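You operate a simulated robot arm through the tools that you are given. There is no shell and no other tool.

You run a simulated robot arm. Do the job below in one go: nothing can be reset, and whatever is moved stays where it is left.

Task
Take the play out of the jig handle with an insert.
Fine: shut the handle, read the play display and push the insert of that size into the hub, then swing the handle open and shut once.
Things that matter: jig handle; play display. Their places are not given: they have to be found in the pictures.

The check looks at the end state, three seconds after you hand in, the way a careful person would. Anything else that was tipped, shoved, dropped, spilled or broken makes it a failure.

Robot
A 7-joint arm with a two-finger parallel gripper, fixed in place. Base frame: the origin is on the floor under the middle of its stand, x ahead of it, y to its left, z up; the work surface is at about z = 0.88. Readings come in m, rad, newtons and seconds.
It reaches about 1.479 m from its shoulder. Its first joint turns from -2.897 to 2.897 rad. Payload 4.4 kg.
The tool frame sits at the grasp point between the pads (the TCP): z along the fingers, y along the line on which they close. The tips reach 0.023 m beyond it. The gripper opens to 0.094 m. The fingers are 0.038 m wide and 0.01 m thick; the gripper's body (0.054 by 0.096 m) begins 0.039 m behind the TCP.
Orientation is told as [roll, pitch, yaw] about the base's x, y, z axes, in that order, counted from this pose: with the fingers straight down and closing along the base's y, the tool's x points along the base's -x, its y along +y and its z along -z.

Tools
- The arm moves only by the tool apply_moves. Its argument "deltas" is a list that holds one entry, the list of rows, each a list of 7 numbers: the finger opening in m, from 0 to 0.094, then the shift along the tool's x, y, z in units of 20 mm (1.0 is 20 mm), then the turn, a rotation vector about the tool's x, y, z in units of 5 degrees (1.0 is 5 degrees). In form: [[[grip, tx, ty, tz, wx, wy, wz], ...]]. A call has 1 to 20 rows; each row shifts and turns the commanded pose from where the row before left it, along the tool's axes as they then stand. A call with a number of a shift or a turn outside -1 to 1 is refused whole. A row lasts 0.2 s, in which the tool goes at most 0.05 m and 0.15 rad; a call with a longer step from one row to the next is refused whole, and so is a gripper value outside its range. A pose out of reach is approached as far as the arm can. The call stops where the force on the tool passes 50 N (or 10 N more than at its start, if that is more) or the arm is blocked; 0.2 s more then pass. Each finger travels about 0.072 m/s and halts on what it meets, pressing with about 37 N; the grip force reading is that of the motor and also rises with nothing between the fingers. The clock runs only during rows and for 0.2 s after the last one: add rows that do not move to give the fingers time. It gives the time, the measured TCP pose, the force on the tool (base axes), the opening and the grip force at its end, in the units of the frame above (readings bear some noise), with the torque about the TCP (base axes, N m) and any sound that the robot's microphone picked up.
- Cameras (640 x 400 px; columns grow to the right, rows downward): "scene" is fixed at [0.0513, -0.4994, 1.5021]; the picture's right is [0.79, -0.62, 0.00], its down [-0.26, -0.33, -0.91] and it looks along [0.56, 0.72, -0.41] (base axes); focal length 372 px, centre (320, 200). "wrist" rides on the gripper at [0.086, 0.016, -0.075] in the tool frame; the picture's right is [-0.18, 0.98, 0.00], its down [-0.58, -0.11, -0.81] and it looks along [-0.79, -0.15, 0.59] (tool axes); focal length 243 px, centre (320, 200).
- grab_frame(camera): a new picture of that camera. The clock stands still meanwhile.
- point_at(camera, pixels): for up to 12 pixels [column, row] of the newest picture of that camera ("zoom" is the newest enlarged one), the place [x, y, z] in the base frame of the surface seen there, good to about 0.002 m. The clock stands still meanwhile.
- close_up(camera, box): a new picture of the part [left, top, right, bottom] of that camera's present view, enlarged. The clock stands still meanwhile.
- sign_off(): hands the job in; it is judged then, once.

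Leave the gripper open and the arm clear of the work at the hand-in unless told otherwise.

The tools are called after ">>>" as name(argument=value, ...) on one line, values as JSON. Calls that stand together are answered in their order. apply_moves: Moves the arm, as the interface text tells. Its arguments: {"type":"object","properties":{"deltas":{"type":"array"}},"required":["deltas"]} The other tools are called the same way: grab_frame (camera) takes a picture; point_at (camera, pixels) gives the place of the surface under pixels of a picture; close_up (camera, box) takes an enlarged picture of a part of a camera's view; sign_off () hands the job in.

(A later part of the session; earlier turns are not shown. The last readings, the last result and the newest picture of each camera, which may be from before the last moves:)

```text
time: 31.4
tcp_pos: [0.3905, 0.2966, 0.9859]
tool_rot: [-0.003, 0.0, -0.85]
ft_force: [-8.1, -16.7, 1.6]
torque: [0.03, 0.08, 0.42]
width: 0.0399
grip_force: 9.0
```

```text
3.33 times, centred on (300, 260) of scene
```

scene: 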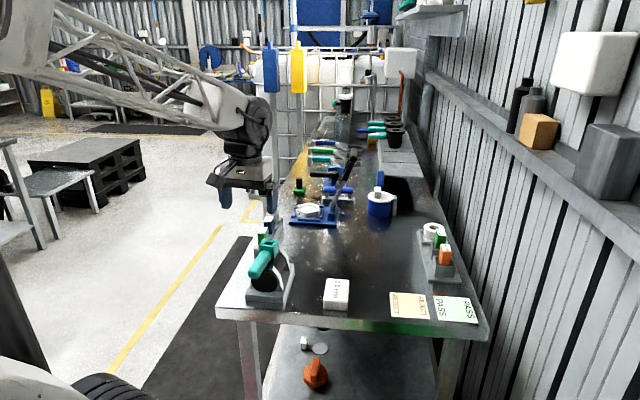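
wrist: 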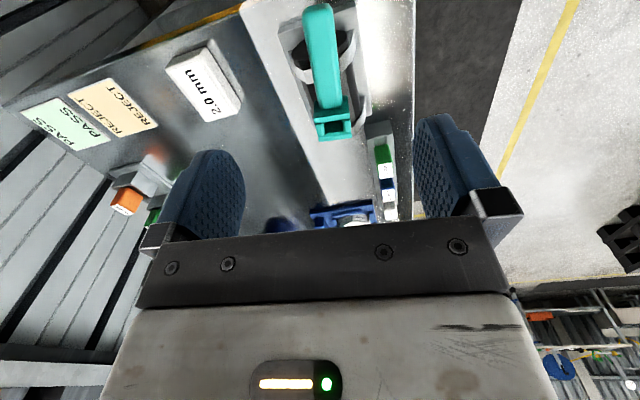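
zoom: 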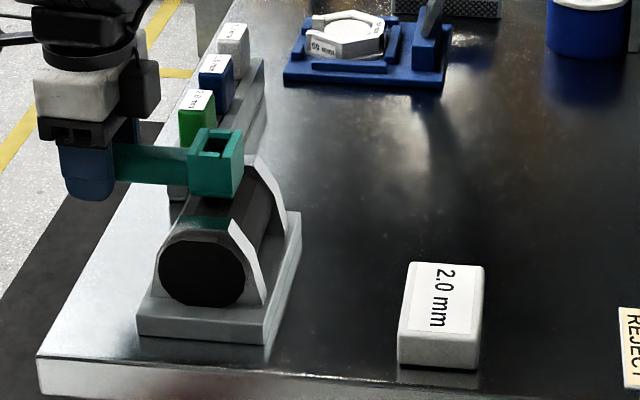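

Now there is resistance (about 18 N): a stop at around 90°, across the shaft. I zoom in on the display in this position.

>>> close_up(camera="scene", box=[310, 265, 365, 315])

>>> close_up(camera="scene", box=[240, 210, 304, 275])

```text
8.00 times, centred on (338, 290) of scene
```

zoom: 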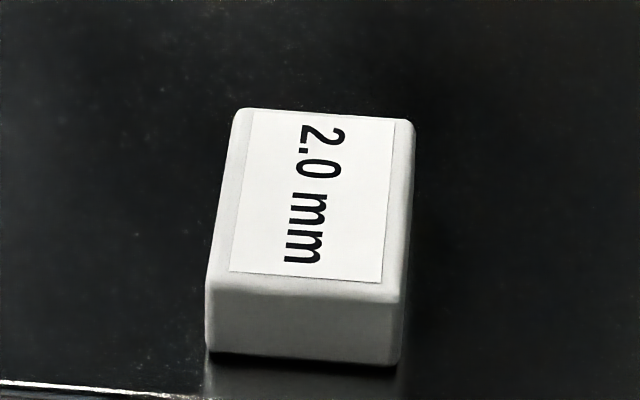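

```text
6.15 times, centred on (272, 242) of scene
```

zoom: 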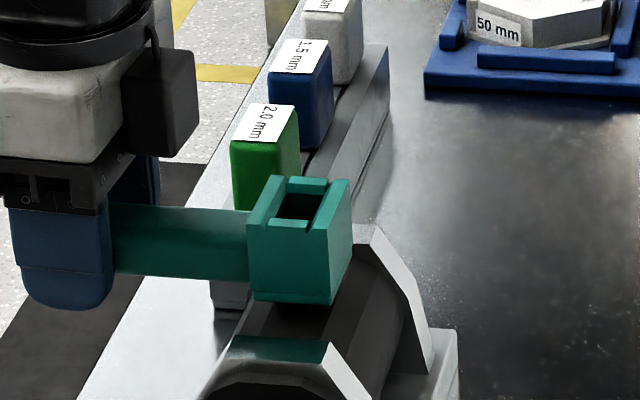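

The handle's range is exactly from in-line to across, and the display reads 2.0 mm at both ends. I see a teal stripe on the front bracket, near (280,345) of the last picture, which may mark a position. I back off slightly, open, rise, and inspect it before deciding which end is "shut".

>>> apply_moves(deltas=[[[0.04, -0.004, -0.199, 0, 0, 0, -0.5], [0.06, 0, 0, 0, 0, 0, 0], [0.06, 0, 0, 0, 0, 0, 0], [0.06, 0, 0, -1, 0, 0, 0], [0.06, 0, 0, -1, 0, 0, 0], [0.06, 0, 0, -1, 0, 0, 0], [0.06, 0, 0, -1, 0, 0, 0], [0.06, 0, 0, -1, 0, 0, 0], [0.094, 0, 0, -1, 0, 0, 0], [0.094, 0, 0, -1, 0, 0, 0], [0.094, 0, 0, -1, 0, 0, 0], [0.094, 0, 0, 0, 0, 0, 0]]])

>>> grab_frame(camera="wrist")

>>> close_up(camera="scene", box=[230, 220, 310, 310])

>>> close_up(camera="scene", box=[255, 255, 295, 280])

```text
time: 34.0
tcp_pos: [0.3915, 0.2955, 1.1451]
tool_rot: [-0.001, -0.001, -0.807]
ft_force: [1.0, 0.2, 0.5]
torque: [-0.02, 0.01, -0.01]
width: 0.0938
grip_force: 0.2
```

```text
taken
```

wrist: 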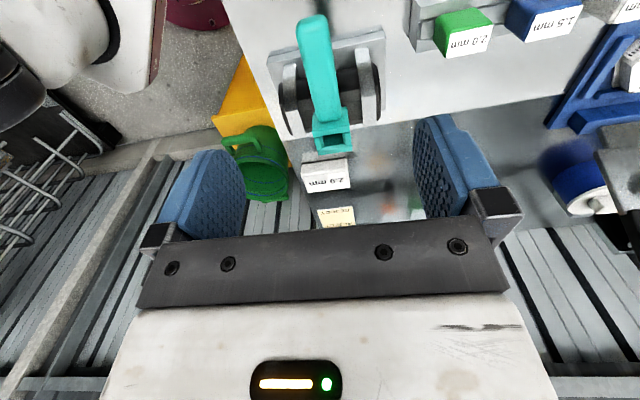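

```text
4.44 times, centred on (270, 265) of scene
```

zoom: 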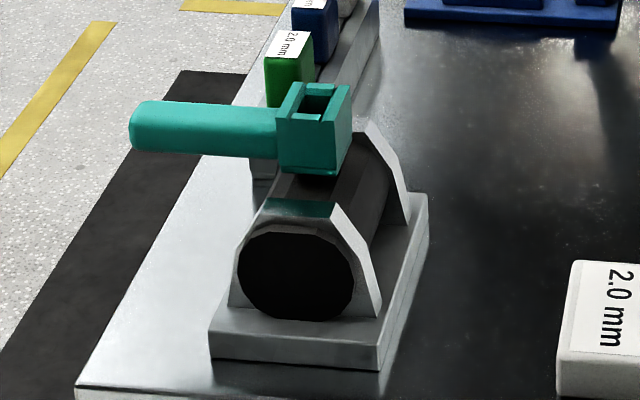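

```text
16.00 times, centred on (275, 268) of scene
```

zoom: 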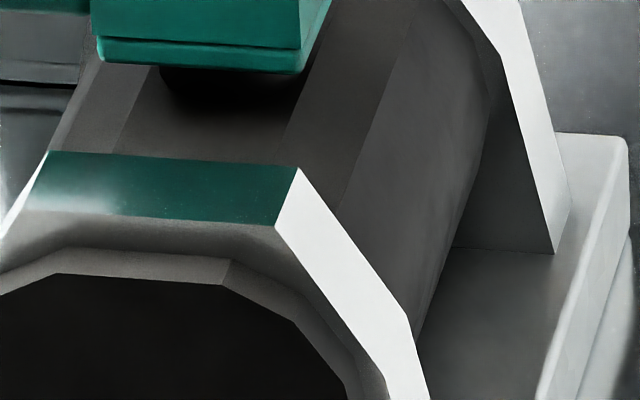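

The teal stripe is only a reflection in the polished bracket. So this is a quarter-turn handle: it started in line with the pipe-like body, and it now lies across it. I measure where the bar now rests and re-check the display.

>>> point_at(camera="wrist", pixels=[[312, 30], [300, 30], [326, 30], [322, 100], [310, 100], [337, 100], [314, 125], [346, 122], [348, 143], [318, 148]])

>>> close_up(camera="wrist", box=[260, 0, 400, 200])

>>> close_up(camera="wrist", box=[400, 0, 640, 150])

```text
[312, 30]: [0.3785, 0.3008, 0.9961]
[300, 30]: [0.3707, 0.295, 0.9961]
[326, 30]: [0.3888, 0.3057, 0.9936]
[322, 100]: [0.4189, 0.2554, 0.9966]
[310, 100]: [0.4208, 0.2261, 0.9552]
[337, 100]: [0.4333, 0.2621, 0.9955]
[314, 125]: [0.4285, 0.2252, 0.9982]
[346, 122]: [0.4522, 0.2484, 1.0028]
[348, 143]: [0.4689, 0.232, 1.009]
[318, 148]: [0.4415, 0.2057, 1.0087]
```

```text
2.00 times, centred on (330, 100) of wrist
```

zoom: 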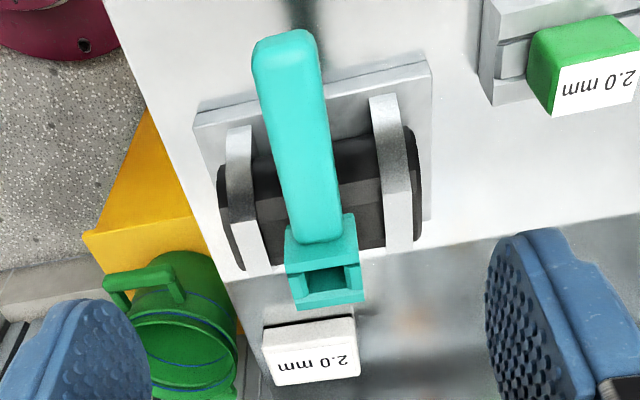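

```text
2.67 times, centred on (520, 75) of wrist
```

zoom: 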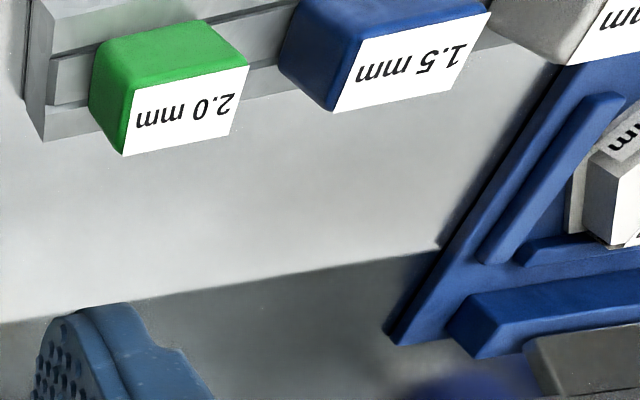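

The bar now points across the shaft, and the display reads 2.0 mm from this side too. Before choosing an insert I swing the handle back in-line and watch whether the display changes at that end. First a still row for a clean pose reading.

>>> apply_moves(deltas=[[[0.06, 0, 0, 0, 0, 0, 0], [0.06, 0, 0, 0, 0, 0, 0]]])

```text
time: 34.6
tcp_pos: [0.3904, 0.2948, 1.1453]
tool_rot: [-0.001, 0.0, -0.807]
ft_force: [0.2, 0.2, 0.4]
torque: [-0.01, 0.0, 0.03]
width: 0.0601
grip_force: 0.0
```

I align over the bar, go down, cage it at 0.032 m and swing it counter-clockwise back toward in-line.

>>> apply_moves(deltas=[[[0.06, 0.03, -0.227, 0, 0, 0, -0.25], [0.06, 0, 0, 1, 0, 0, 0], [0.06, 0, 0, 1, 0, 0, 0], [0.06, 0, 0, 1, 0, 0, 0], [0.06, 0, 0, 1, 0, 0, 0], [0.06, 0, 0, 1, 0, 0, 0], [0.06, 0, 0, 1, 0, 0, 0], [0.06, 0, 0, 1, 0, 0, 0], [0.06, 0, 0, 0.9, 0, 0, 0], [0.034, 0, 0, 0, 0, 0, 0], [0.032, 0, 0, 0, 0, 0, 0], [0.032, 0, 0, 0, 0, 0, 0]]])

>>> apply_moves(deltas=[[[0.032, -0.017, -0.398, 0, 0, 0, -1], [0.032, -0.017, -0.398, 0, 0, 0, -1], [0.032, -0.017, -0.398, 0, 0, 0, -1], [0.032, -0.017, -0.398, 0, 0, 0, -1], [0.032, -0.017, -0.398, 0, 0, 0, -1], [0.032, -0.017, -0.398, 0, 0, 0, -1], [0.032, -0.017, -0.398, 0, 0, 0, -1], [0.032, -0.017, -0.398, 0, 0, 0, -1], [0.032, -0.017, -0.398, 0, 0, 0, -1], [0.032, -0.017, -0.398, 0, 0, 0, -1], [0.032, -0.017, -0.398, 0, 0, 0, -1], [0.032, -0.017, -0.398, 0, 0, 0, -1], [0.032, -0.017, -0.398, 0, 0, 0, -1], [0.032, -0.017, -0.398, 0, 0, 0, -1], [0.032, -0.017, -0.398, 0, 0, 0, -1], [0.032, -0.017, -0.398, 0, 0, 0, -1]]])

>>> close_up(camera="scene", box=[220, 200, 380, 320])

```text
time: 37.2
tcp_pos: [0.3872, 0.2923, 0.9894]
tool_rot: [-0.002, 0.0, -0.785]
ft_force: [-0.6, 0.5, 0.5]
torque: [-0.01, 0.03, -0.01]
width: 0.0319
grip_force: 0.1
```

```text
time: 40.6
tcp_pos: [0.3735, 0.1743, 0.9903]
tool_rot: [0.0, 0.001, 0.61]
ft_force: [-0.9, 1.3, 0.1]
torque: [0.01, -0.03, 0.01]
width: 0.0326
grip_force: 1.0
```

```text
3.33 times, centred on (300, 260) of scene
```

zoom: 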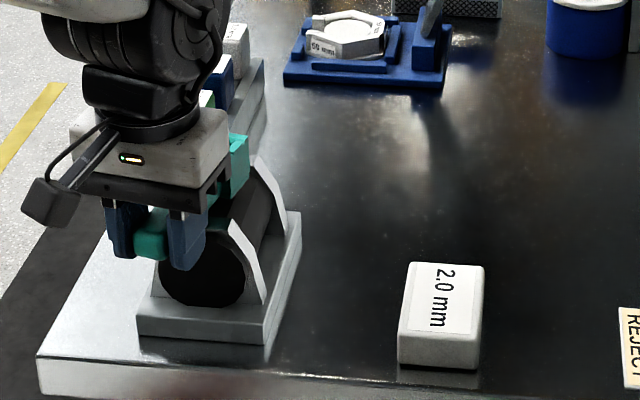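

Still 2.0 mm. I go the last 10° to the in-line stop, plus a small press.

>>> apply_moves(deltas=[[[0.032, -0.017, -0.398, 0, 0, 0, -1], [0.032, -0.017, -0.398, 0, 0, 0, -1], [0.032, -0.002, -0.12, 0, 0, 0, -0.3], [0.032, -0.002, -0.12, 0, 0, 0, -0.3], [0.032, 0, 0, 0, 0, 0, 0]]])

>>> close_up(camera="scene", box=[220, 200, 380, 320])

>>> close_up(camera="scene", box=[310, 265, 365, 315])

```text
time: 41.8
tcp_pos: [0.3888, 0.1582, 0.9884]
tool_rot: [0.001, -0.002, 0.837]
ft_force: [-1.1, 4.0, 0.0]
torque: [0.05, -0.01, -0.1]
width: 0.0335
grip_force: 1.6
```

```text
3.33 times, centred on (300, 260) of scene
```

zoom: 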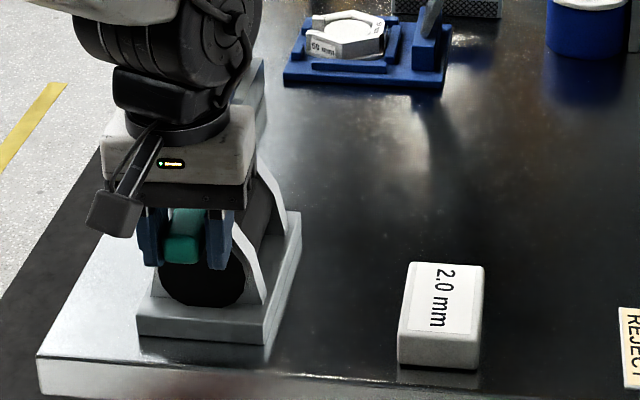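

```text
8.00 times, centred on (338, 290) of scene
```

zoom: 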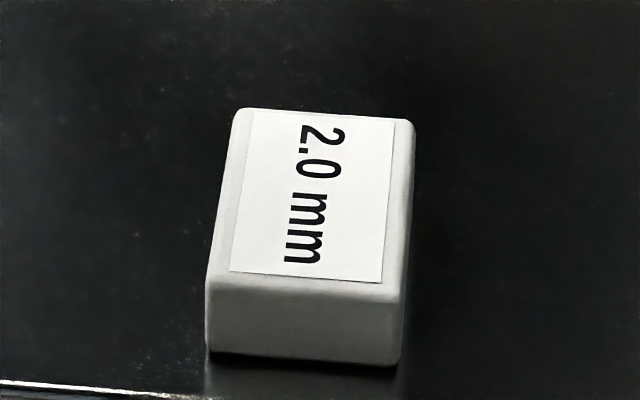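

The display stays at 2.0 mm at both ends. I check the rest of the scene for any other thing that could be a display: the shelf, the back boxes, and the items on the right.

>>> close_up(camera="scene", box=[500, 20, 640, 210])

>>> close_up(camera="scene", box=[370, 0, 480, 100])

>>> close_up(camera="scene", box=[290, 80, 430, 180])

>>> close_up(camera="scene", box=[410, 215, 470, 290])

```text
2.11 times, centred on (570, 115) of scene
```

zoom: 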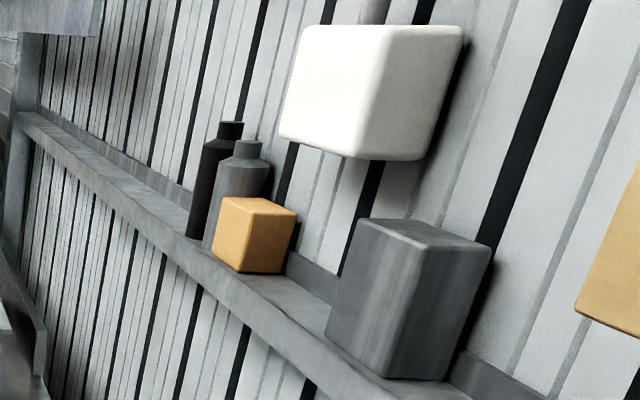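

```text
4.00 times, centred on (425, 50) of scene
```

zoom: 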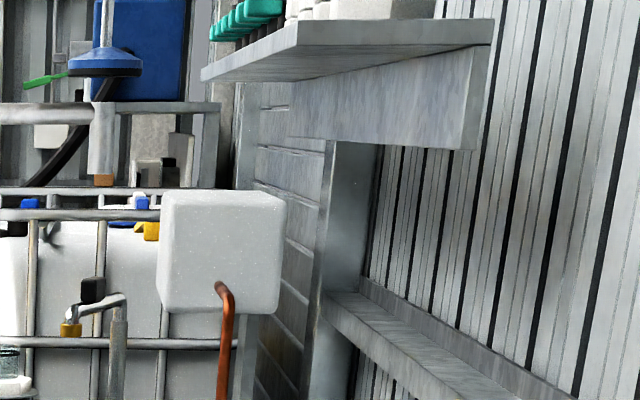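

```text
4.00 times, centred on (360, 130) of scene
```

zoom: 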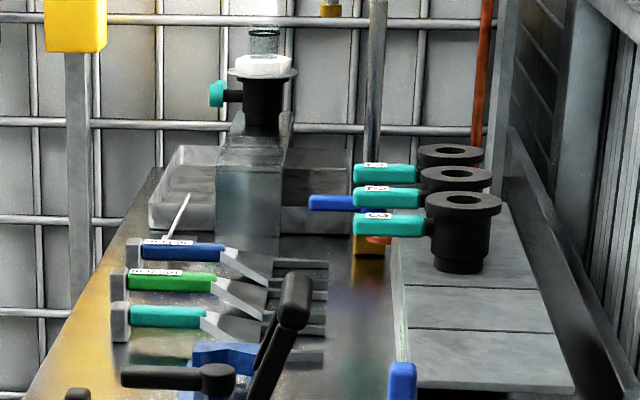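

```text
5.33 times, centred on (440, 252) of scene
```

zoom: 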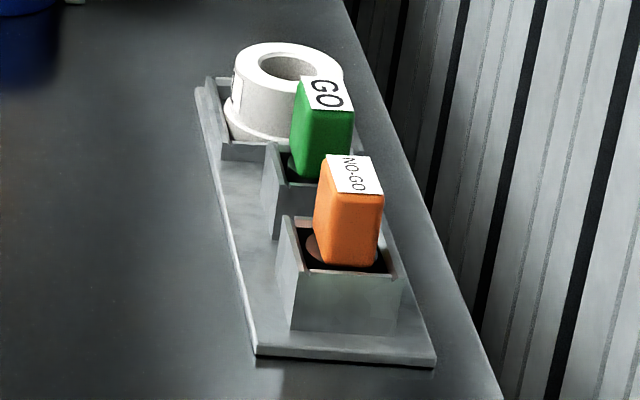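

There is no other display, so the play reading is 2.0 mm and the green 2.0 mm insert is the one to use. I take "shut" as the handle lying across the body, like any quarter-turn handle, since it started in-line (open). I swing it clockwise to the shut stop now.

>>> apply_moves(deltas=[[[0.032, -0.017, 0.398, 0, 0, 0, 1], [0.032, -0.017, 0.398, 0, 0, 0, 1], [0.032, -0.017, 0.398, 0, 0, 0, 1], [0.032, -0.017, 0.398, 0, 0, 0, 1], [0.032, -0.017, 0.398, 0, 0, 0, 1], [0.032, -0.017, 0.398, 0, 0, 0, 1], [0.032, -0.017, 0.398, 0, 0, 0, 1], [0.032, -0.017, 0.398, 0, 0, 0, 1], [0.032, -0.017, 0.398, 0, 0, 0, 1], [0.032, -0.017, 0.398, 0, 0, 0, 1], [0.032, -0.017, 0.398, 0, 0, 0, 1], [0.032, -0.017, 0.398, 0, 0, 0, 1], [0.032, -0.017, 0.398, 0, 0, 0, 1], [0.032, -0.017, 0.398, 0, 0, 0, 1], [0.032, -0.017, 0.398, 0, 0, 0, 1], [0.032, -0.017, 0.398, 0, 0, 0, 1], [0.032, -0.017, 0.398, 0, 0, 0, 1], [0.032, -0.017, 0.398, 0, 0, 0, 1], [0.032, -0.017, 0.398, 0, 0, 0, 1]]])

>>> close_up(camera="scene", box=[220, 200, 380, 320])

```text
time: 45.8
tcp_pos: [0.3843, 0.295, 0.9894]
tool_rot: [-0.001, 0.0, -0.821]
ft_force: [-1.2, -0.5, -0.3]
torque: [0.02, 0.0, 0.02]
width: 0.0327
grip_force: 0.6
```

```text
3.33 times, centred on (300, 260) of scene
```

zoom: 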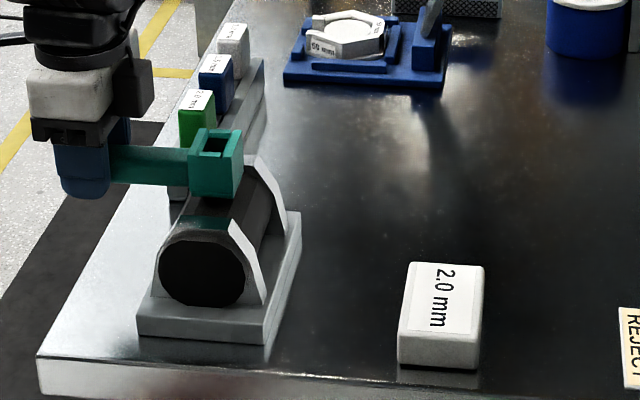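

No stop force yet, so I press a little further.

>>> apply_moves(deltas=[[[0.032, -0.004, 0.199, 0, 0, 0, 0.5], [0.032, 0, 0, 0, 0, 0, 0]]])

```text
time: 46.4
tcp_pos: [0.3873, 0.2972, 0.9896]
tool_rot: [-0.001, 0.002, -0.865]
ft_force: [-7.6, -7.8, 4.7]
torque: [-0.05, 0.05, 0.16]
width: 0.0369
grip_force: 4.8
```

The handle is firmly at the shut stop (about 11 N), and the display reads 2.0 mm. I open the fingers, rise, and move over to look at the insert rack.

>>> apply_moves(deltas=[[[0.06, 0, 0, 0, 0, 0, 0], [0.06, 0, 0, 0, 0, 0, 0], [0.06, 0, 0, -1, 0, 0, 0], [0.06, 0, 0, -1, 0, 0, 0], [0.06, 0, 0, -1, 0, 0, 0], [0.06, 0, 0, -1, 0, 0, 0], [0.06, 0, 0, -1, 0, 0, 0], [0.094, 0, 0, -1, 0, 0, 0], [0.094, 0, 0, -1, 0, 0, 0], [0.094, 0, 0.6, -0.6, 0, 0, 0], [0.094, 0, 0.6, 0, 0, 0, 0], [0.094, 0, 0, 0, 0, 0, 0]]])

>>> grab_frame(camera="wrist")

>>> close_up(camera="scene", box=[220, 200, 380, 320])

```text
time: 49.0
tcp_pos: [0.4064, 0.31, 1.1416]
tool_rot: [0.0, -0.001, -0.864]
ft_force: [0.5, -0.5, -0.6]
torque: [0.02, -0.01, 0.01]
width: 0.094
grip_force: 0.1
```

```text
taken
```

wrist: 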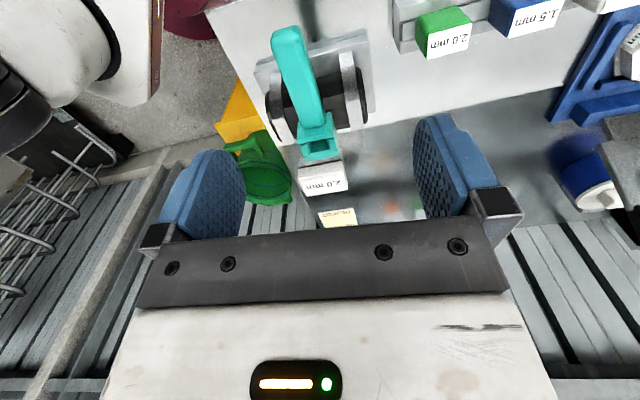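

```text
3.33 times, centred on (300, 260) of scene
```

zoom: 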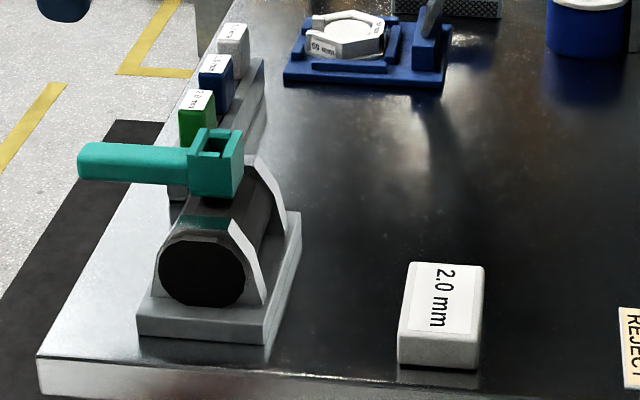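

The handle stays shut. I zoom in on the hub opening and on the green insert in its rack, and measure both.

>>> close_up(camera="wrist", box=[285, 95, 355, 165])

>>> point_at(camera="zoom", pixels=[[135, 225], [420, 155], [440, 335], [160, 375], [215, 255], [355, 225], [360, 300], [220, 330], [290, 280], [160, 290], [410, 240], [280, 140]])

>>> close_up(camera="wrist", box=[390, 0, 510, 75])

```text
5.71 times, centred on (320, 130) of wrist
```

zoom: 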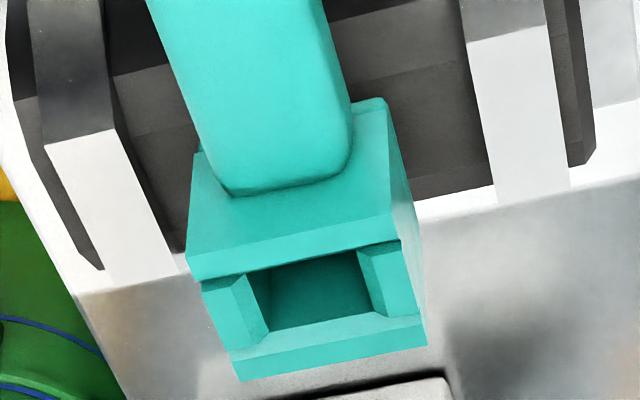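

```text
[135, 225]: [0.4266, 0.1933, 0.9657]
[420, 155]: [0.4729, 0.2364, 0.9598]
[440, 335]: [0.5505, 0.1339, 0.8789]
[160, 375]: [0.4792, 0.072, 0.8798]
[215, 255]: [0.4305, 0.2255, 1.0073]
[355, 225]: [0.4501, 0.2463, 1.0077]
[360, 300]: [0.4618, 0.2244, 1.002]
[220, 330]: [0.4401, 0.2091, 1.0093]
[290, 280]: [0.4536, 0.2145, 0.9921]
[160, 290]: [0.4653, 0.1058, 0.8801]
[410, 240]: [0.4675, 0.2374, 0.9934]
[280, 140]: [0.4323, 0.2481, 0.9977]
```

```text
5.33 times, centred on (450, 38) of wrist
```

zoom: 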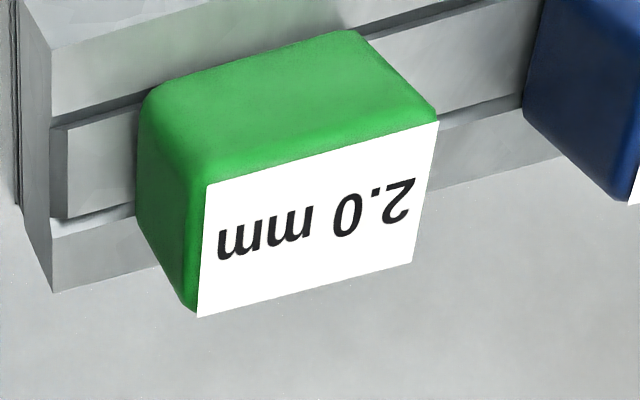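

>>> point_at(camera="zoom", pixels=[[212, 190], [432, 126], [412, 258], [202, 312], [315, 220], [155, 100], [345, 38], [150, 210], [95, 165], [55, 240], [90, 250], [560, 250]])

>>> close_up(camera="scene", box=[250, 205, 300, 255])

```text
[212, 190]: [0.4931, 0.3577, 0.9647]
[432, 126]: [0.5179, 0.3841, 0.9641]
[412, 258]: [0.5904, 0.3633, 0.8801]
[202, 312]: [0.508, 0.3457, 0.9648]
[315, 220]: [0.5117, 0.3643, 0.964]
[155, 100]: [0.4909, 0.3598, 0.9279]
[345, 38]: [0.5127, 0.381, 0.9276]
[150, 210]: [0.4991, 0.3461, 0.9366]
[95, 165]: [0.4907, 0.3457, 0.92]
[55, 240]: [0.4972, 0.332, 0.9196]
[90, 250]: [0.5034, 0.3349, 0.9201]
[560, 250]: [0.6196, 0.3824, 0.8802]
```

```text
8.00 times, centred on (275, 230) of scene
```

zoom: 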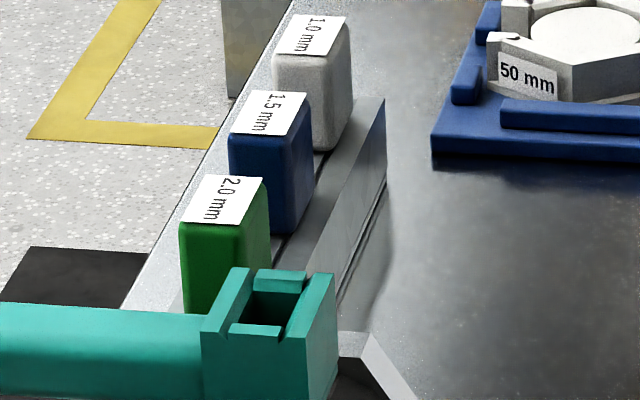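

The green head is about 0.036 (along u) × 0.020 (across) m. Its top is at z ≈ 0.964 and the rack top at z ≈ 0.920, and its centre is near (0.513, 0.364). With the handle shut, the long side of the socket lies the same way as the insert does in the rack. I turn the tool to yaw +45° so the fingers close across the thin side, and move above the insert for a closer look.

>>> apply_moves(deltas=[[[0.094, 0, 0, 0, 0, 0, -1], [0.094, 0, 0, 0, 0, 0, -1], [0.094, 0, 0, 0, 0, 0, -1], [0.094, 0, 0, 0, 0, 0, -1], [0.094, 0, 0, 0, 0, 0, -1], [0.094, 0, 0, 0, 0, 0, -1], [0.094, 0, 0, 0, 0, 0, -1], [0.094, 0, 0, 0, 0, 0, -1], [0.094, 0, 0, 0, 0, 0, -1], [0.094, 0, 0, 0, 0, 0, -1], [0.094, 0, 0, 0, 0, 0, -1], [0.094, 0, 0, 0, 0, 0, -1], [0.094, 0, 0, 0, 0, 0, -1], [0.094, 0, 0, 0, 0, 0, -1], [0.094, 0, 0, 0, 0, 0, -1], [0.094, 0, 0, 0, 0, 0, -1], [0.094, 0, 0, 0, 0, 0, -1], [0.094, 0, 0, 0, 0, 0, -1], [0.094, 0, 0, 0, 0, 0, -0.9], [0.094, 0, 0, 0, 0, 0, 0]]])

>>> apply_moves(deltas=[[[0.094, -0.5, -0.307, 0, 0, 0, 0], [0.094, -0.5, -0.307, 0, 0, 0, 0], [0.094, -0.5, -0.307, 0, 0, 0, 0], [0.094, -0.5, -0.307, 0, 0, 0, 0], [0.094, -0.5, -0.307, 0, 0, 0, 0], [0.094, -0.5, -0.307, 0, 0, 0, 0], [0.094, 0, 0, 0, 0, 0, 0]]])

>>> grab_frame(camera="wrist")

>>> close_up(camera="wrist", box=[250, 50, 410, 220])

```text
time: 53.2
tcp_pos: [0.4082, 0.3118, 1.1407]
tool_rot: [0.0, -0.001, 0.786]
ft_force: [0.0, 0.3, 0.2]
torque: [0.0, -0.02, 0.0]
width: 0.094
grip_force: 0.1
```

```text
time: 54.8
tcp_pos: [0.4758, 0.3295, 1.1411]
tool_rot: [0.0, 0.001, 0.784]
ft_force: [-0.9, -0.7, -0.3]
torque: [0.03, 0.02, -0.02]
width: 0.0941
grip_force: 0.1
```

```text
taken
```

wrist: 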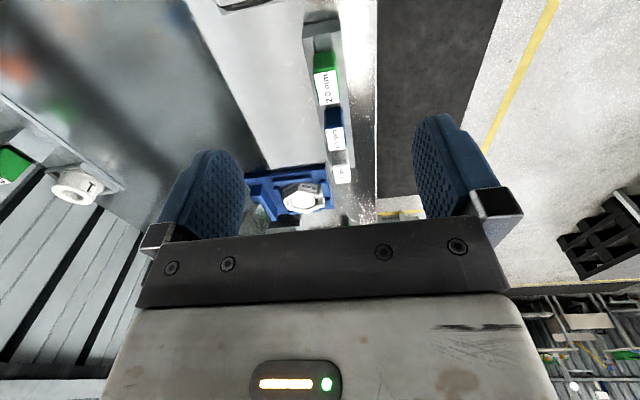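

```text
2.35 times, centred on (330, 135) of wrist
```

zoom: 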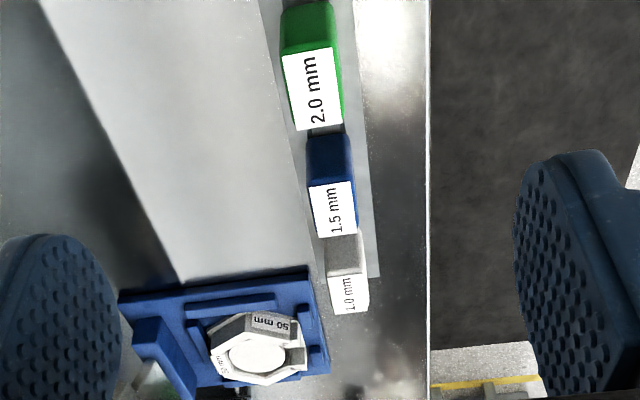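

>>> close_up(camera="wrist", box=[295, 20, 365, 115])

>>> point_at(camera="zoom", pixels=[[240, 205], [360, 195], [270, 350], [385, 345], [310, 275], [300, 150], [230, 100], [345, 95], [290, 80], [180, 60], [370, 60], [330, 370]])

```text
4.21 times, centred on (330, 68) of wrist
```

zoom: 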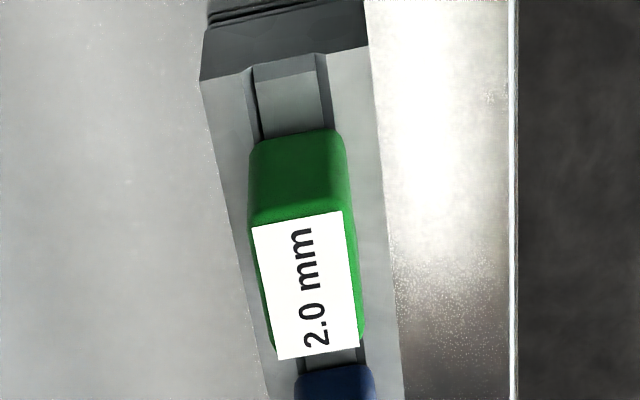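

```text
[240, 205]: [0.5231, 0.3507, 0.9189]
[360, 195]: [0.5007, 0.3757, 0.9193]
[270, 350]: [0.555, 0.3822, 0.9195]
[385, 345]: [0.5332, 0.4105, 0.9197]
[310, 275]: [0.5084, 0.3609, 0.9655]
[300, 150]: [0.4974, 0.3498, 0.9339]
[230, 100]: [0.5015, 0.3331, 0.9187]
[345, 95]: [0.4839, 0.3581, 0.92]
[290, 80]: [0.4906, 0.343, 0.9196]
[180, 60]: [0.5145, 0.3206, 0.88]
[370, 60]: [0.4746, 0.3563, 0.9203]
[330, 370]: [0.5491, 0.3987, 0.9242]
```

The rack pocket has the same shape and direction as the hub socket when the handle lies across. That fits "shut = across". I measure the label corners for an exact insert centre.

>>> point_at(camera="zoom", pixels=[[257, 231], [337, 217], [353, 342], [283, 353], [265, 300], [346, 285], [305, 285], [262, 215], [340, 145], [260, 150], [350, 300], [247, 180]])

>>> close_up(camera="scene", box=[255, 215, 290, 245])

>>> point_at(camera="zoom", pixels=[[170, 125], [280, 130], [310, 55], [215, 45], [240, 90], [170, 250], [255, 250], [300, 200], [440, 355], [330, 340]])

```text
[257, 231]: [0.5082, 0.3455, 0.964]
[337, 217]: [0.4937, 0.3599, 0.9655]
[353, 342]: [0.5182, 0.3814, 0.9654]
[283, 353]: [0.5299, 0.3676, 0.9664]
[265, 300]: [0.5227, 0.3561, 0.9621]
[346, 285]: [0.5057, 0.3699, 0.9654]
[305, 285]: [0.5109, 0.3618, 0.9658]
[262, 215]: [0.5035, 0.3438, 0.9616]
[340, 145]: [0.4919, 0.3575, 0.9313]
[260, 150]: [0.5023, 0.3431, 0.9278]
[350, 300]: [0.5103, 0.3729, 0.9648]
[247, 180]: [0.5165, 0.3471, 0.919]
```

```text
13.33 times, centred on (272, 230) of scene
```

zoom: 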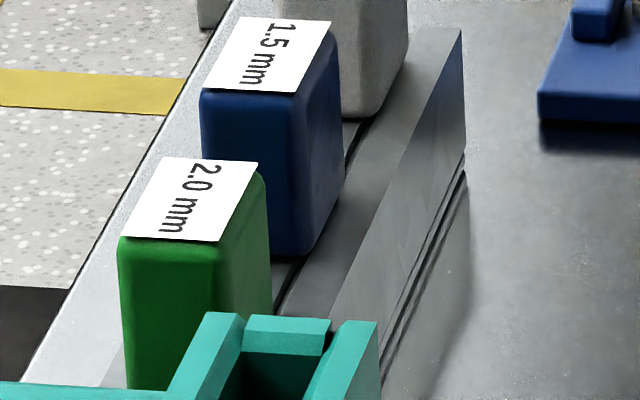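

```text
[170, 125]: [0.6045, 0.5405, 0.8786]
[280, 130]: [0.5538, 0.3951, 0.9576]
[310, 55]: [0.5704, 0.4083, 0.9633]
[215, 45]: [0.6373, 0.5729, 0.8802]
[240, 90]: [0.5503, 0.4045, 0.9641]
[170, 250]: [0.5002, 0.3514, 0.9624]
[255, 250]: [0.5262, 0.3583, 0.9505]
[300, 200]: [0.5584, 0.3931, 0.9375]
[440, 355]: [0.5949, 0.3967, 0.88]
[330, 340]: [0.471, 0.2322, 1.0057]
```

The insert centre is at about (0.512, 0.364), turned 45°, with a body about 0.024 m wide. I move over it and go down to z ≈ 0.99, with the fingers still above and wide open, to check alignment.

>>> apply_moves(deltas=[[[0.094, -0.84, -0.027, 0, 0, 0, 0], [0.094, -0.84, -0.027, 0, 0, 0, 0], [0.094, -0.82, -0.026, 0, 0, 0, 0], [0.094, 0, 0, 1, 0, 0, 0], [0.094, 0, 0, 1, 0, 0, 0], [0.094, 0, 0, 1, 0, 0, 0], [0.094, 0, 0, 1, 0, 0, 0], [0.094, 0, 0, 1, 0, 0, 0], [0.094, 0, 0, 1, 0, 0, 0], [0.094, 0, 0, 1, 0, 0, 0], [0.094, 0, 0, 0, 0, 0, 0], [0.094, 0, 0, 0, 0, 0, 0]]])

>>> grab_frame(camera="wrist")

>>> grab_frame(camera="scene")

```text
time: 57.4
tcp_pos: [0.5113, 0.3628, 1.0016]
tool_rot: [0.001, 0.0, 0.786]
ft_force: [-0.7, 0.2, -1.3]
torque: [0.02, 0.03, 0.03]
width: 0.094
grip_force: 0.0
```

```text
taken
```

wrist: 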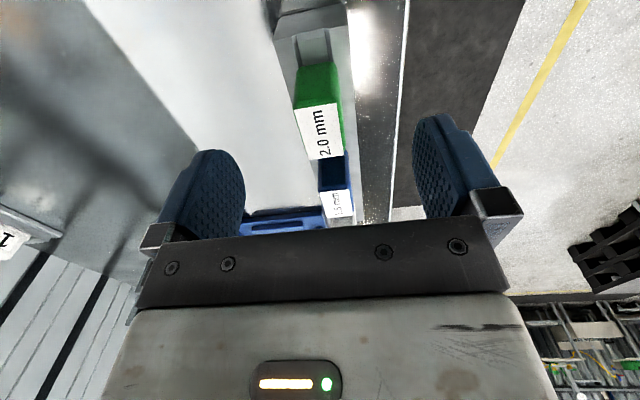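

```text
taken
```

scene: 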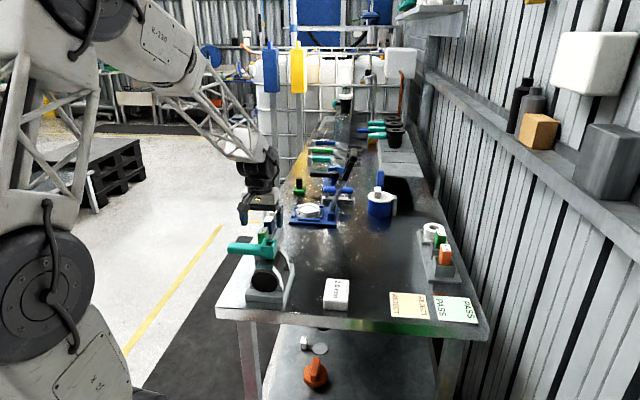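

Closer now. I measure the green label again from here for a better centre.

>>> close_up(camera="wrist", box=[280, 50, 360, 175])

>>> point_at(camera="wrist", pixels=[[297, 111], [334, 104], [341, 153], [308, 158], [302, 75], [335, 70], [298, 95], [337, 92], [319, 132]])

```text
3.20 times, centred on (320, 112) of wrist
```

zoom: 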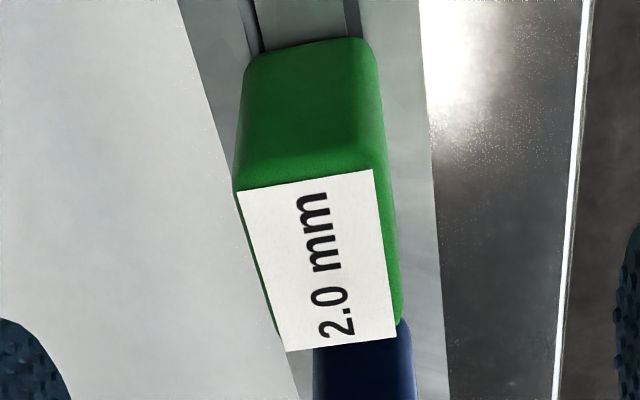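

```text
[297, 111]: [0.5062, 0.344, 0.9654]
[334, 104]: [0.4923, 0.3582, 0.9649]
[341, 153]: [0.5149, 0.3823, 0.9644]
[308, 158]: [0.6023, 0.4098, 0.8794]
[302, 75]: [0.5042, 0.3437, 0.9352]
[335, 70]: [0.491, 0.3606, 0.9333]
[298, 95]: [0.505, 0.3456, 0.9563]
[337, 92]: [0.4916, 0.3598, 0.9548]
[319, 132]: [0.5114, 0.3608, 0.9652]
```

The tool is centred over the insert within about 1 mm. I lower to z ≈ 0.947, with the fingertips just above the rack top, and close partway to 0.03 without gripping.

>>> apply_moves(deltas=[[[0.094, 0, 0, 0.9, 0, 0, 0], [0.094, 0, 0, 0.9, 0, 0, 0], [0.094, 0, 0, 0.9, 0, 0, 0], [0.06, 0, 0, 0, 0, 0, 0], [0.04, 0, 0, 0, 0, 0, 0], [0.032, 0, 0, 0, 0, 0, 0], [0.03, 0, 0, 0, 0, 0, 0], [0.03, 0, 0, 0, 0, 0, 0]]])

>>> grab_frame(camera="wrist")

>>> close_up(camera="wrist", box=[240, 40, 400, 240])

>>> close_up(camera="scene", box=[230, 180, 310, 260])

```text
time: 59.2
tcp_pos: [0.512, 0.363, 0.9461]
tool_rot: [0.001, 0.0, 0.787]
ft_force: [0.5, -0.4, -1.0]
torque: [-0.01, 0.03, 0.01]
width: 0.0299
grip_force: 0.1
```

```text
taken
```

wrist: 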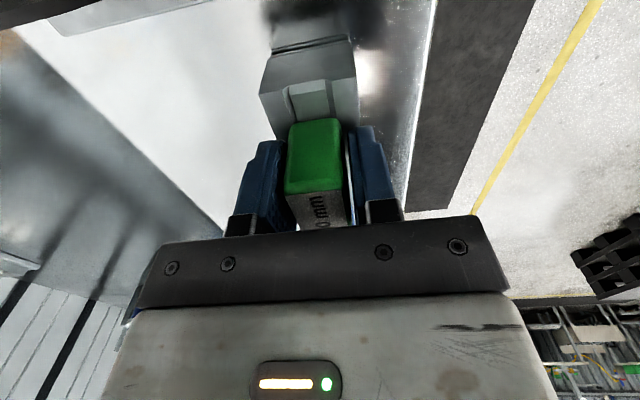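

```text
2.00 times, centred on (320, 140) of wrist
```

zoom: 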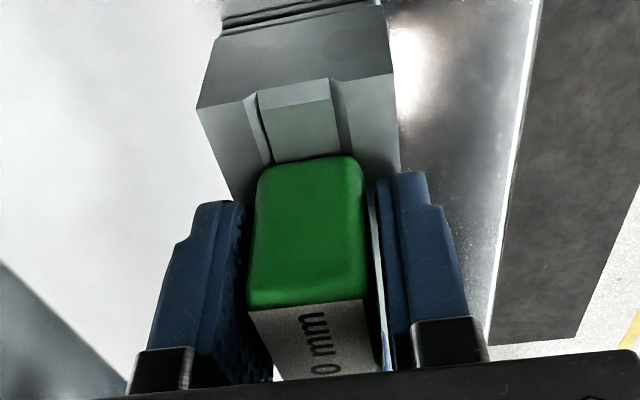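

```text
5.00 times, centred on (270, 220) of scene
```

zoom: 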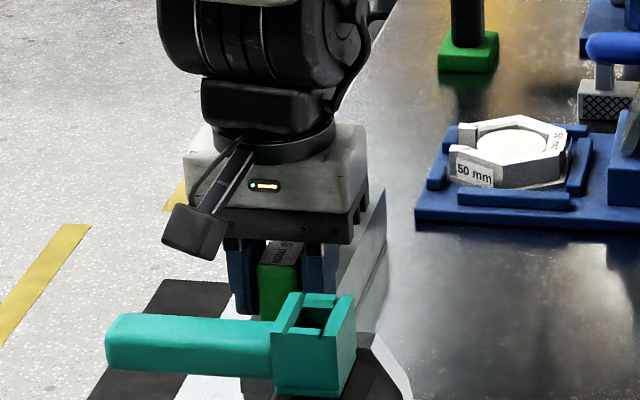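

The insert sits between the fingers with small gaps on both sides. I close gently onto it and read the force.

>>> apply_moves(deltas=[[[0.027, 0, 0, 0, 0, 0, 0], [0.025, 0, 0, 0, 0, 0, 0], [0.023, 0, 0, 0, 0, 0, 0]]])

```text
time: 60.0
tcp_pos: [0.5114, 0.3629, 0.9474]
tool_rot: [0.0, 0.0, 0.786]
ft_force: [0.0, 0.5, -0.5]
torque: [0.02, 0.03, 0.02]
width: 0.0256
grip_force: 36.7
```

It is gripped at 0.0256 m with no side force. I hold with a firm grip command and lift straight up slowly.

>>> apply_moves(deltas=[[[0.01, 0, 0, 0, 0, 0, 0], [0.01, 0, 0, -0.25, 0, 0, 0], [0.01, 0, 0, -0.25, 0, 0, 0], [0.01, 0, 0, -0.5, 0, 0, 0], [0.01, 0, 0, 0, 0, 0, 0]]])

>>> close_up(camera="wrist", box=[240, 40, 400, 240])

```text
time: 61.2
tcp_pos: [0.5122, 0.3624, 0.9677]
tool_rot: [0.0, 0.0, 0.787]
ft_force: [0.0, 0.5, -0.6]
torque: [0.0, 0.01, 0.03]
width: 0.0255
grip_force: 37.0
```

```text
2.00 times, centred on (320, 140) of wrist
```

zoom: 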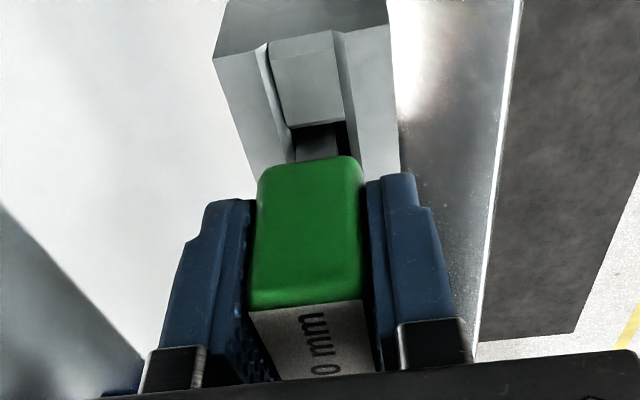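

The insert comes up cleanly and the rack stays put. I lift further and look at its underside from the scene camera.

>>> apply_moves(deltas=[[[0.01, 0, 0, -0.8, 0, 0, 0], [0.01, 0, 0, -0.8, 0, 0, 0], [0.01, 0, 0, -0.8, 0, 0, 0], [0.01, 0, 0, -0.8, 0, 0, 0], [0.01, 0, 0, -0.8, 0, 0, 0], [0.01, 0, 0, -0.8, 0, 0, 0], [0.01, 0, 0, 0, 0, 0, 0]]])

>>> close_up(camera="scene", box=[230, 160, 310, 260])

>>> grab_frame(camera="wrist")

>>> close_up(camera="wrist", box=[240, 0, 400, 240])

```text
time: 62.8
tcp_pos: [0.5114, 0.3602, 1.0645]
tool_rot: [0.0, 0.0, 0.787]
ft_force: [0.9, 0.3, -0.4]
torque: [0.01, -0.01, 0.02]
width: 0.0253
grip_force: 36.8
```

```text
4.00 times, centred on (270, 210) of scene
```

zoom: 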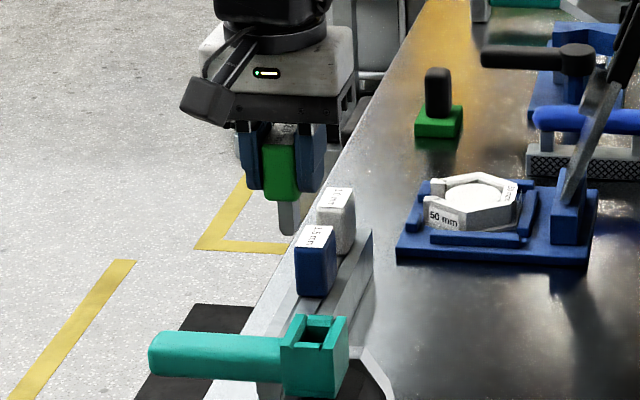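

```text
taken
```

wrist: 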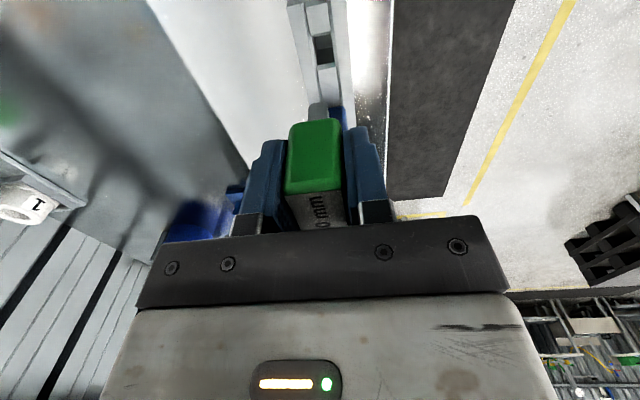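

```text
1.67 times, centred on (320, 120) of wrist
```

zoom: 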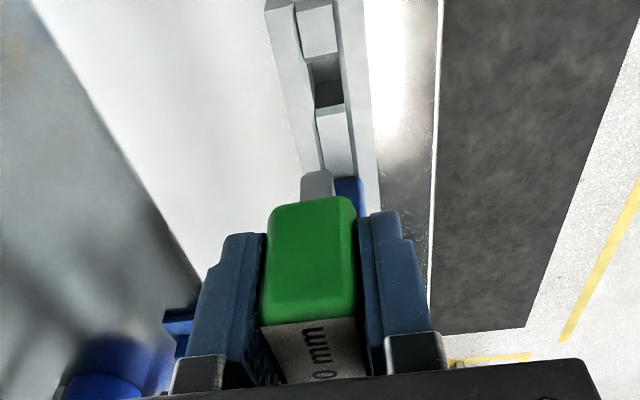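

The insert has a grey peg below the green head. I zoom in on the peg and the rack pocket to size them.

>>> close_up(camera="scene", box=[250, 185, 280, 225])

>>> point_at(camera="zoom", pixels=[[330, 220], [310, 220], [350, 220], [330, 280], [330, 300], [330, 180], [285, 130], [350, 120], [320, 100], [300, 260], [345, 260]])

>>> close_up(camera="wrist", box=[290, 0, 360, 130])

>>> point_at(camera="zoom", pixels=[[290, 105], [350, 105], [285, 140], [350, 140], [320, 200], [310, 320], [290, 330], [340, 330], [315, 60], [320, 130]])

```text
10.00 times, centred on (265, 205) of scene
```

zoom: 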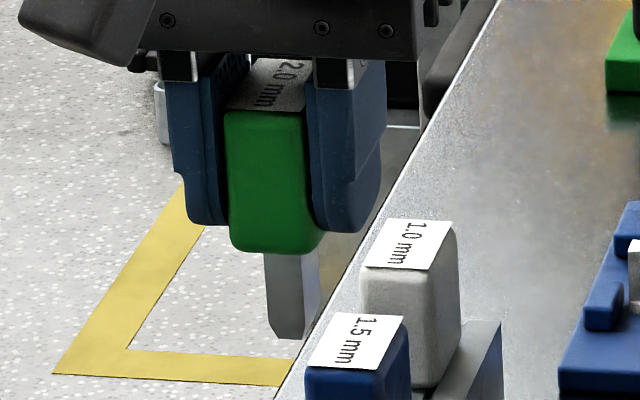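

```text
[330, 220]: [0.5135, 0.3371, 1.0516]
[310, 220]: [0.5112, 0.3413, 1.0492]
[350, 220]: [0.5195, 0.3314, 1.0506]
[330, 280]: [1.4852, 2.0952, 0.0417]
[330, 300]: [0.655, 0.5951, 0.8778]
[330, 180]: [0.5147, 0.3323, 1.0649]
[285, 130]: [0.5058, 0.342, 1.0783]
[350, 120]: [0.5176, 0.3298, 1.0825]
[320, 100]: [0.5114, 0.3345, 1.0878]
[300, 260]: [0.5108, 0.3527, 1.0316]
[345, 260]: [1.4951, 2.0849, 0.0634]
```

```text
3.08 times, centred on (325, 65) of wrist
```

zoom: 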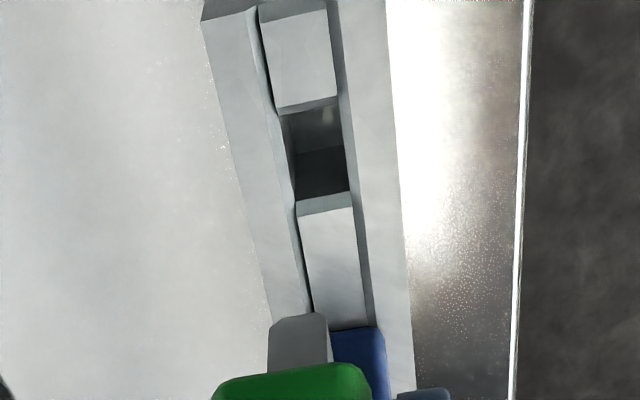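

```text
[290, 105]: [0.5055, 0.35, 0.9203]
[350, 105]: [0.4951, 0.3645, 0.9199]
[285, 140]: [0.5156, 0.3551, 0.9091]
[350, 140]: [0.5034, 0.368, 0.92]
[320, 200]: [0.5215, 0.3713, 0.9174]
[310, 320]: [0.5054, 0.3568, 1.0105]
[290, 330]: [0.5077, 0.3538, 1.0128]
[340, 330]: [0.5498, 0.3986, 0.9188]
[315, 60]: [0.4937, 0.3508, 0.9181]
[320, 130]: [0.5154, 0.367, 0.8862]
```

The peg is about 12 mm (v) × 20 mm (u) and 28 mm long, and it matches the hub socket's direction with the handle shut. I raise and carry it above the hub, at a safe height, and measure the socket from there.

>>> apply_moves(deltas=[[[0.01, 0, 0, -1, 0, 0, 0], [0.01, 0, 0, -1, 0, 0, 0], [0.01, 0, 0, -1, 0, 0, 0], [0.01, 0.974, -0.367, 0, 0, 0, 0], [0.01, 0.974, -0.367, 0, 0, 0, 0], [0.01, 0.974, -0.367, 0, 0, 0, 0], [0.01, 0.974, -0.367, 0, 0, 0, 0], [0.01, 0.974, -0.367, 0, 0, 0, 0], [0.01, 0.974, -0.367, 0, 0, 0, 0], [0.01, 0.974, -0.367, 0, 0, 0, 0], [0.01, 0, 0, 0, 0, 0, 0], [0.01, 0, 0, 0, 0, 0, 0]]])

>>> grab_frame(camera="wrist")

>>> close_up(camera="wrist", box=[270, 20, 400, 160])

>>> close_up(camera="scene", box=[220, 180, 320, 300])

```text
time: 65.4
tcp_pos: [0.4509, 0.2295, 1.1237]
tool_rot: [-0.001, 0.0, 0.785]
ft_force: [0.0, -0.1, -0.7]
torque: [0.01, -0.01, -0.01]
width: 0.0252
grip_force: 37.0
```

```text
taken
```

wrist: 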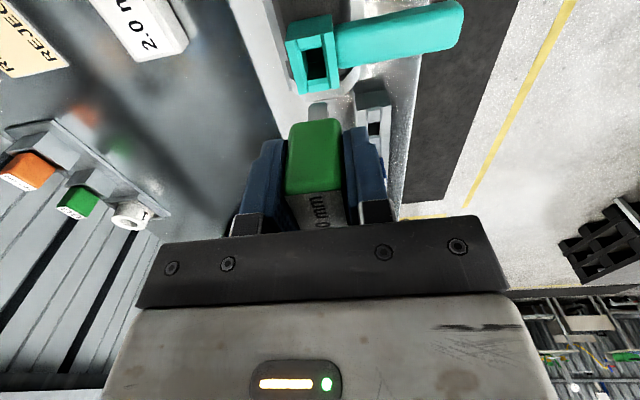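

```text
2.86 times, centred on (335, 90) of wrist
```

zoom: 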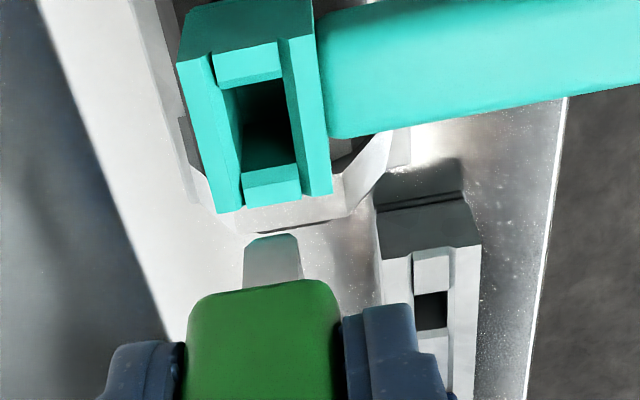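

```text
3.33 times, centred on (270, 240) of scene
```

zoom: 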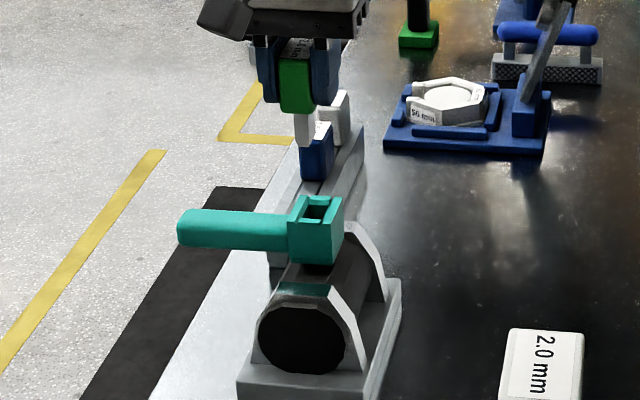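

I have a clear view of the socket from above. I zoom in to measure its inner edges.

>>> close_up(camera="wrist", box=[280, 15, 350, 100])

>>> point_at(camera="zoom", pixels=[[165, 130], [310, 90], [385, 350], [240, 380], [215, 130], [262, 370], [292, 100], [345, 350], [190, 250], [345, 230], [250, 120], [300, 370]])

```text
4.71 times, centred on (315, 58) of wrist
```

zoom: 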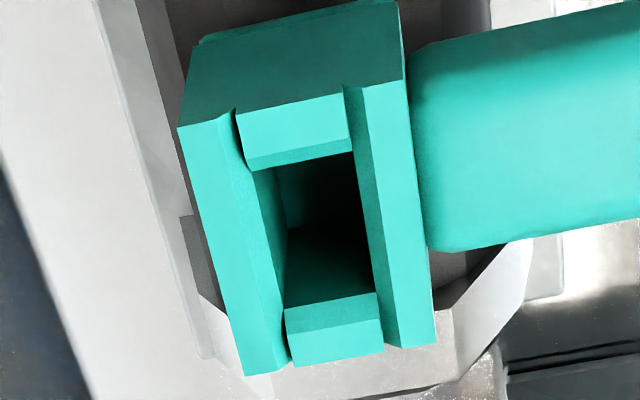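

```text
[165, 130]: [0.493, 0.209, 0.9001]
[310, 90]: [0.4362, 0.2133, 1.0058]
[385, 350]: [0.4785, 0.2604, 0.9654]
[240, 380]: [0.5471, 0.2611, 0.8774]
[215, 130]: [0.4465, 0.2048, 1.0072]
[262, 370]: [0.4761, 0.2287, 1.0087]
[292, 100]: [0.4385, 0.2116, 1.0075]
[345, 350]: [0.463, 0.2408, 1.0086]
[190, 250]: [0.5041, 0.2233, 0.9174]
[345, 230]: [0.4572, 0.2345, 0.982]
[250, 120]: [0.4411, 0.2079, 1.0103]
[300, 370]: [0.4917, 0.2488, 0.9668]
```

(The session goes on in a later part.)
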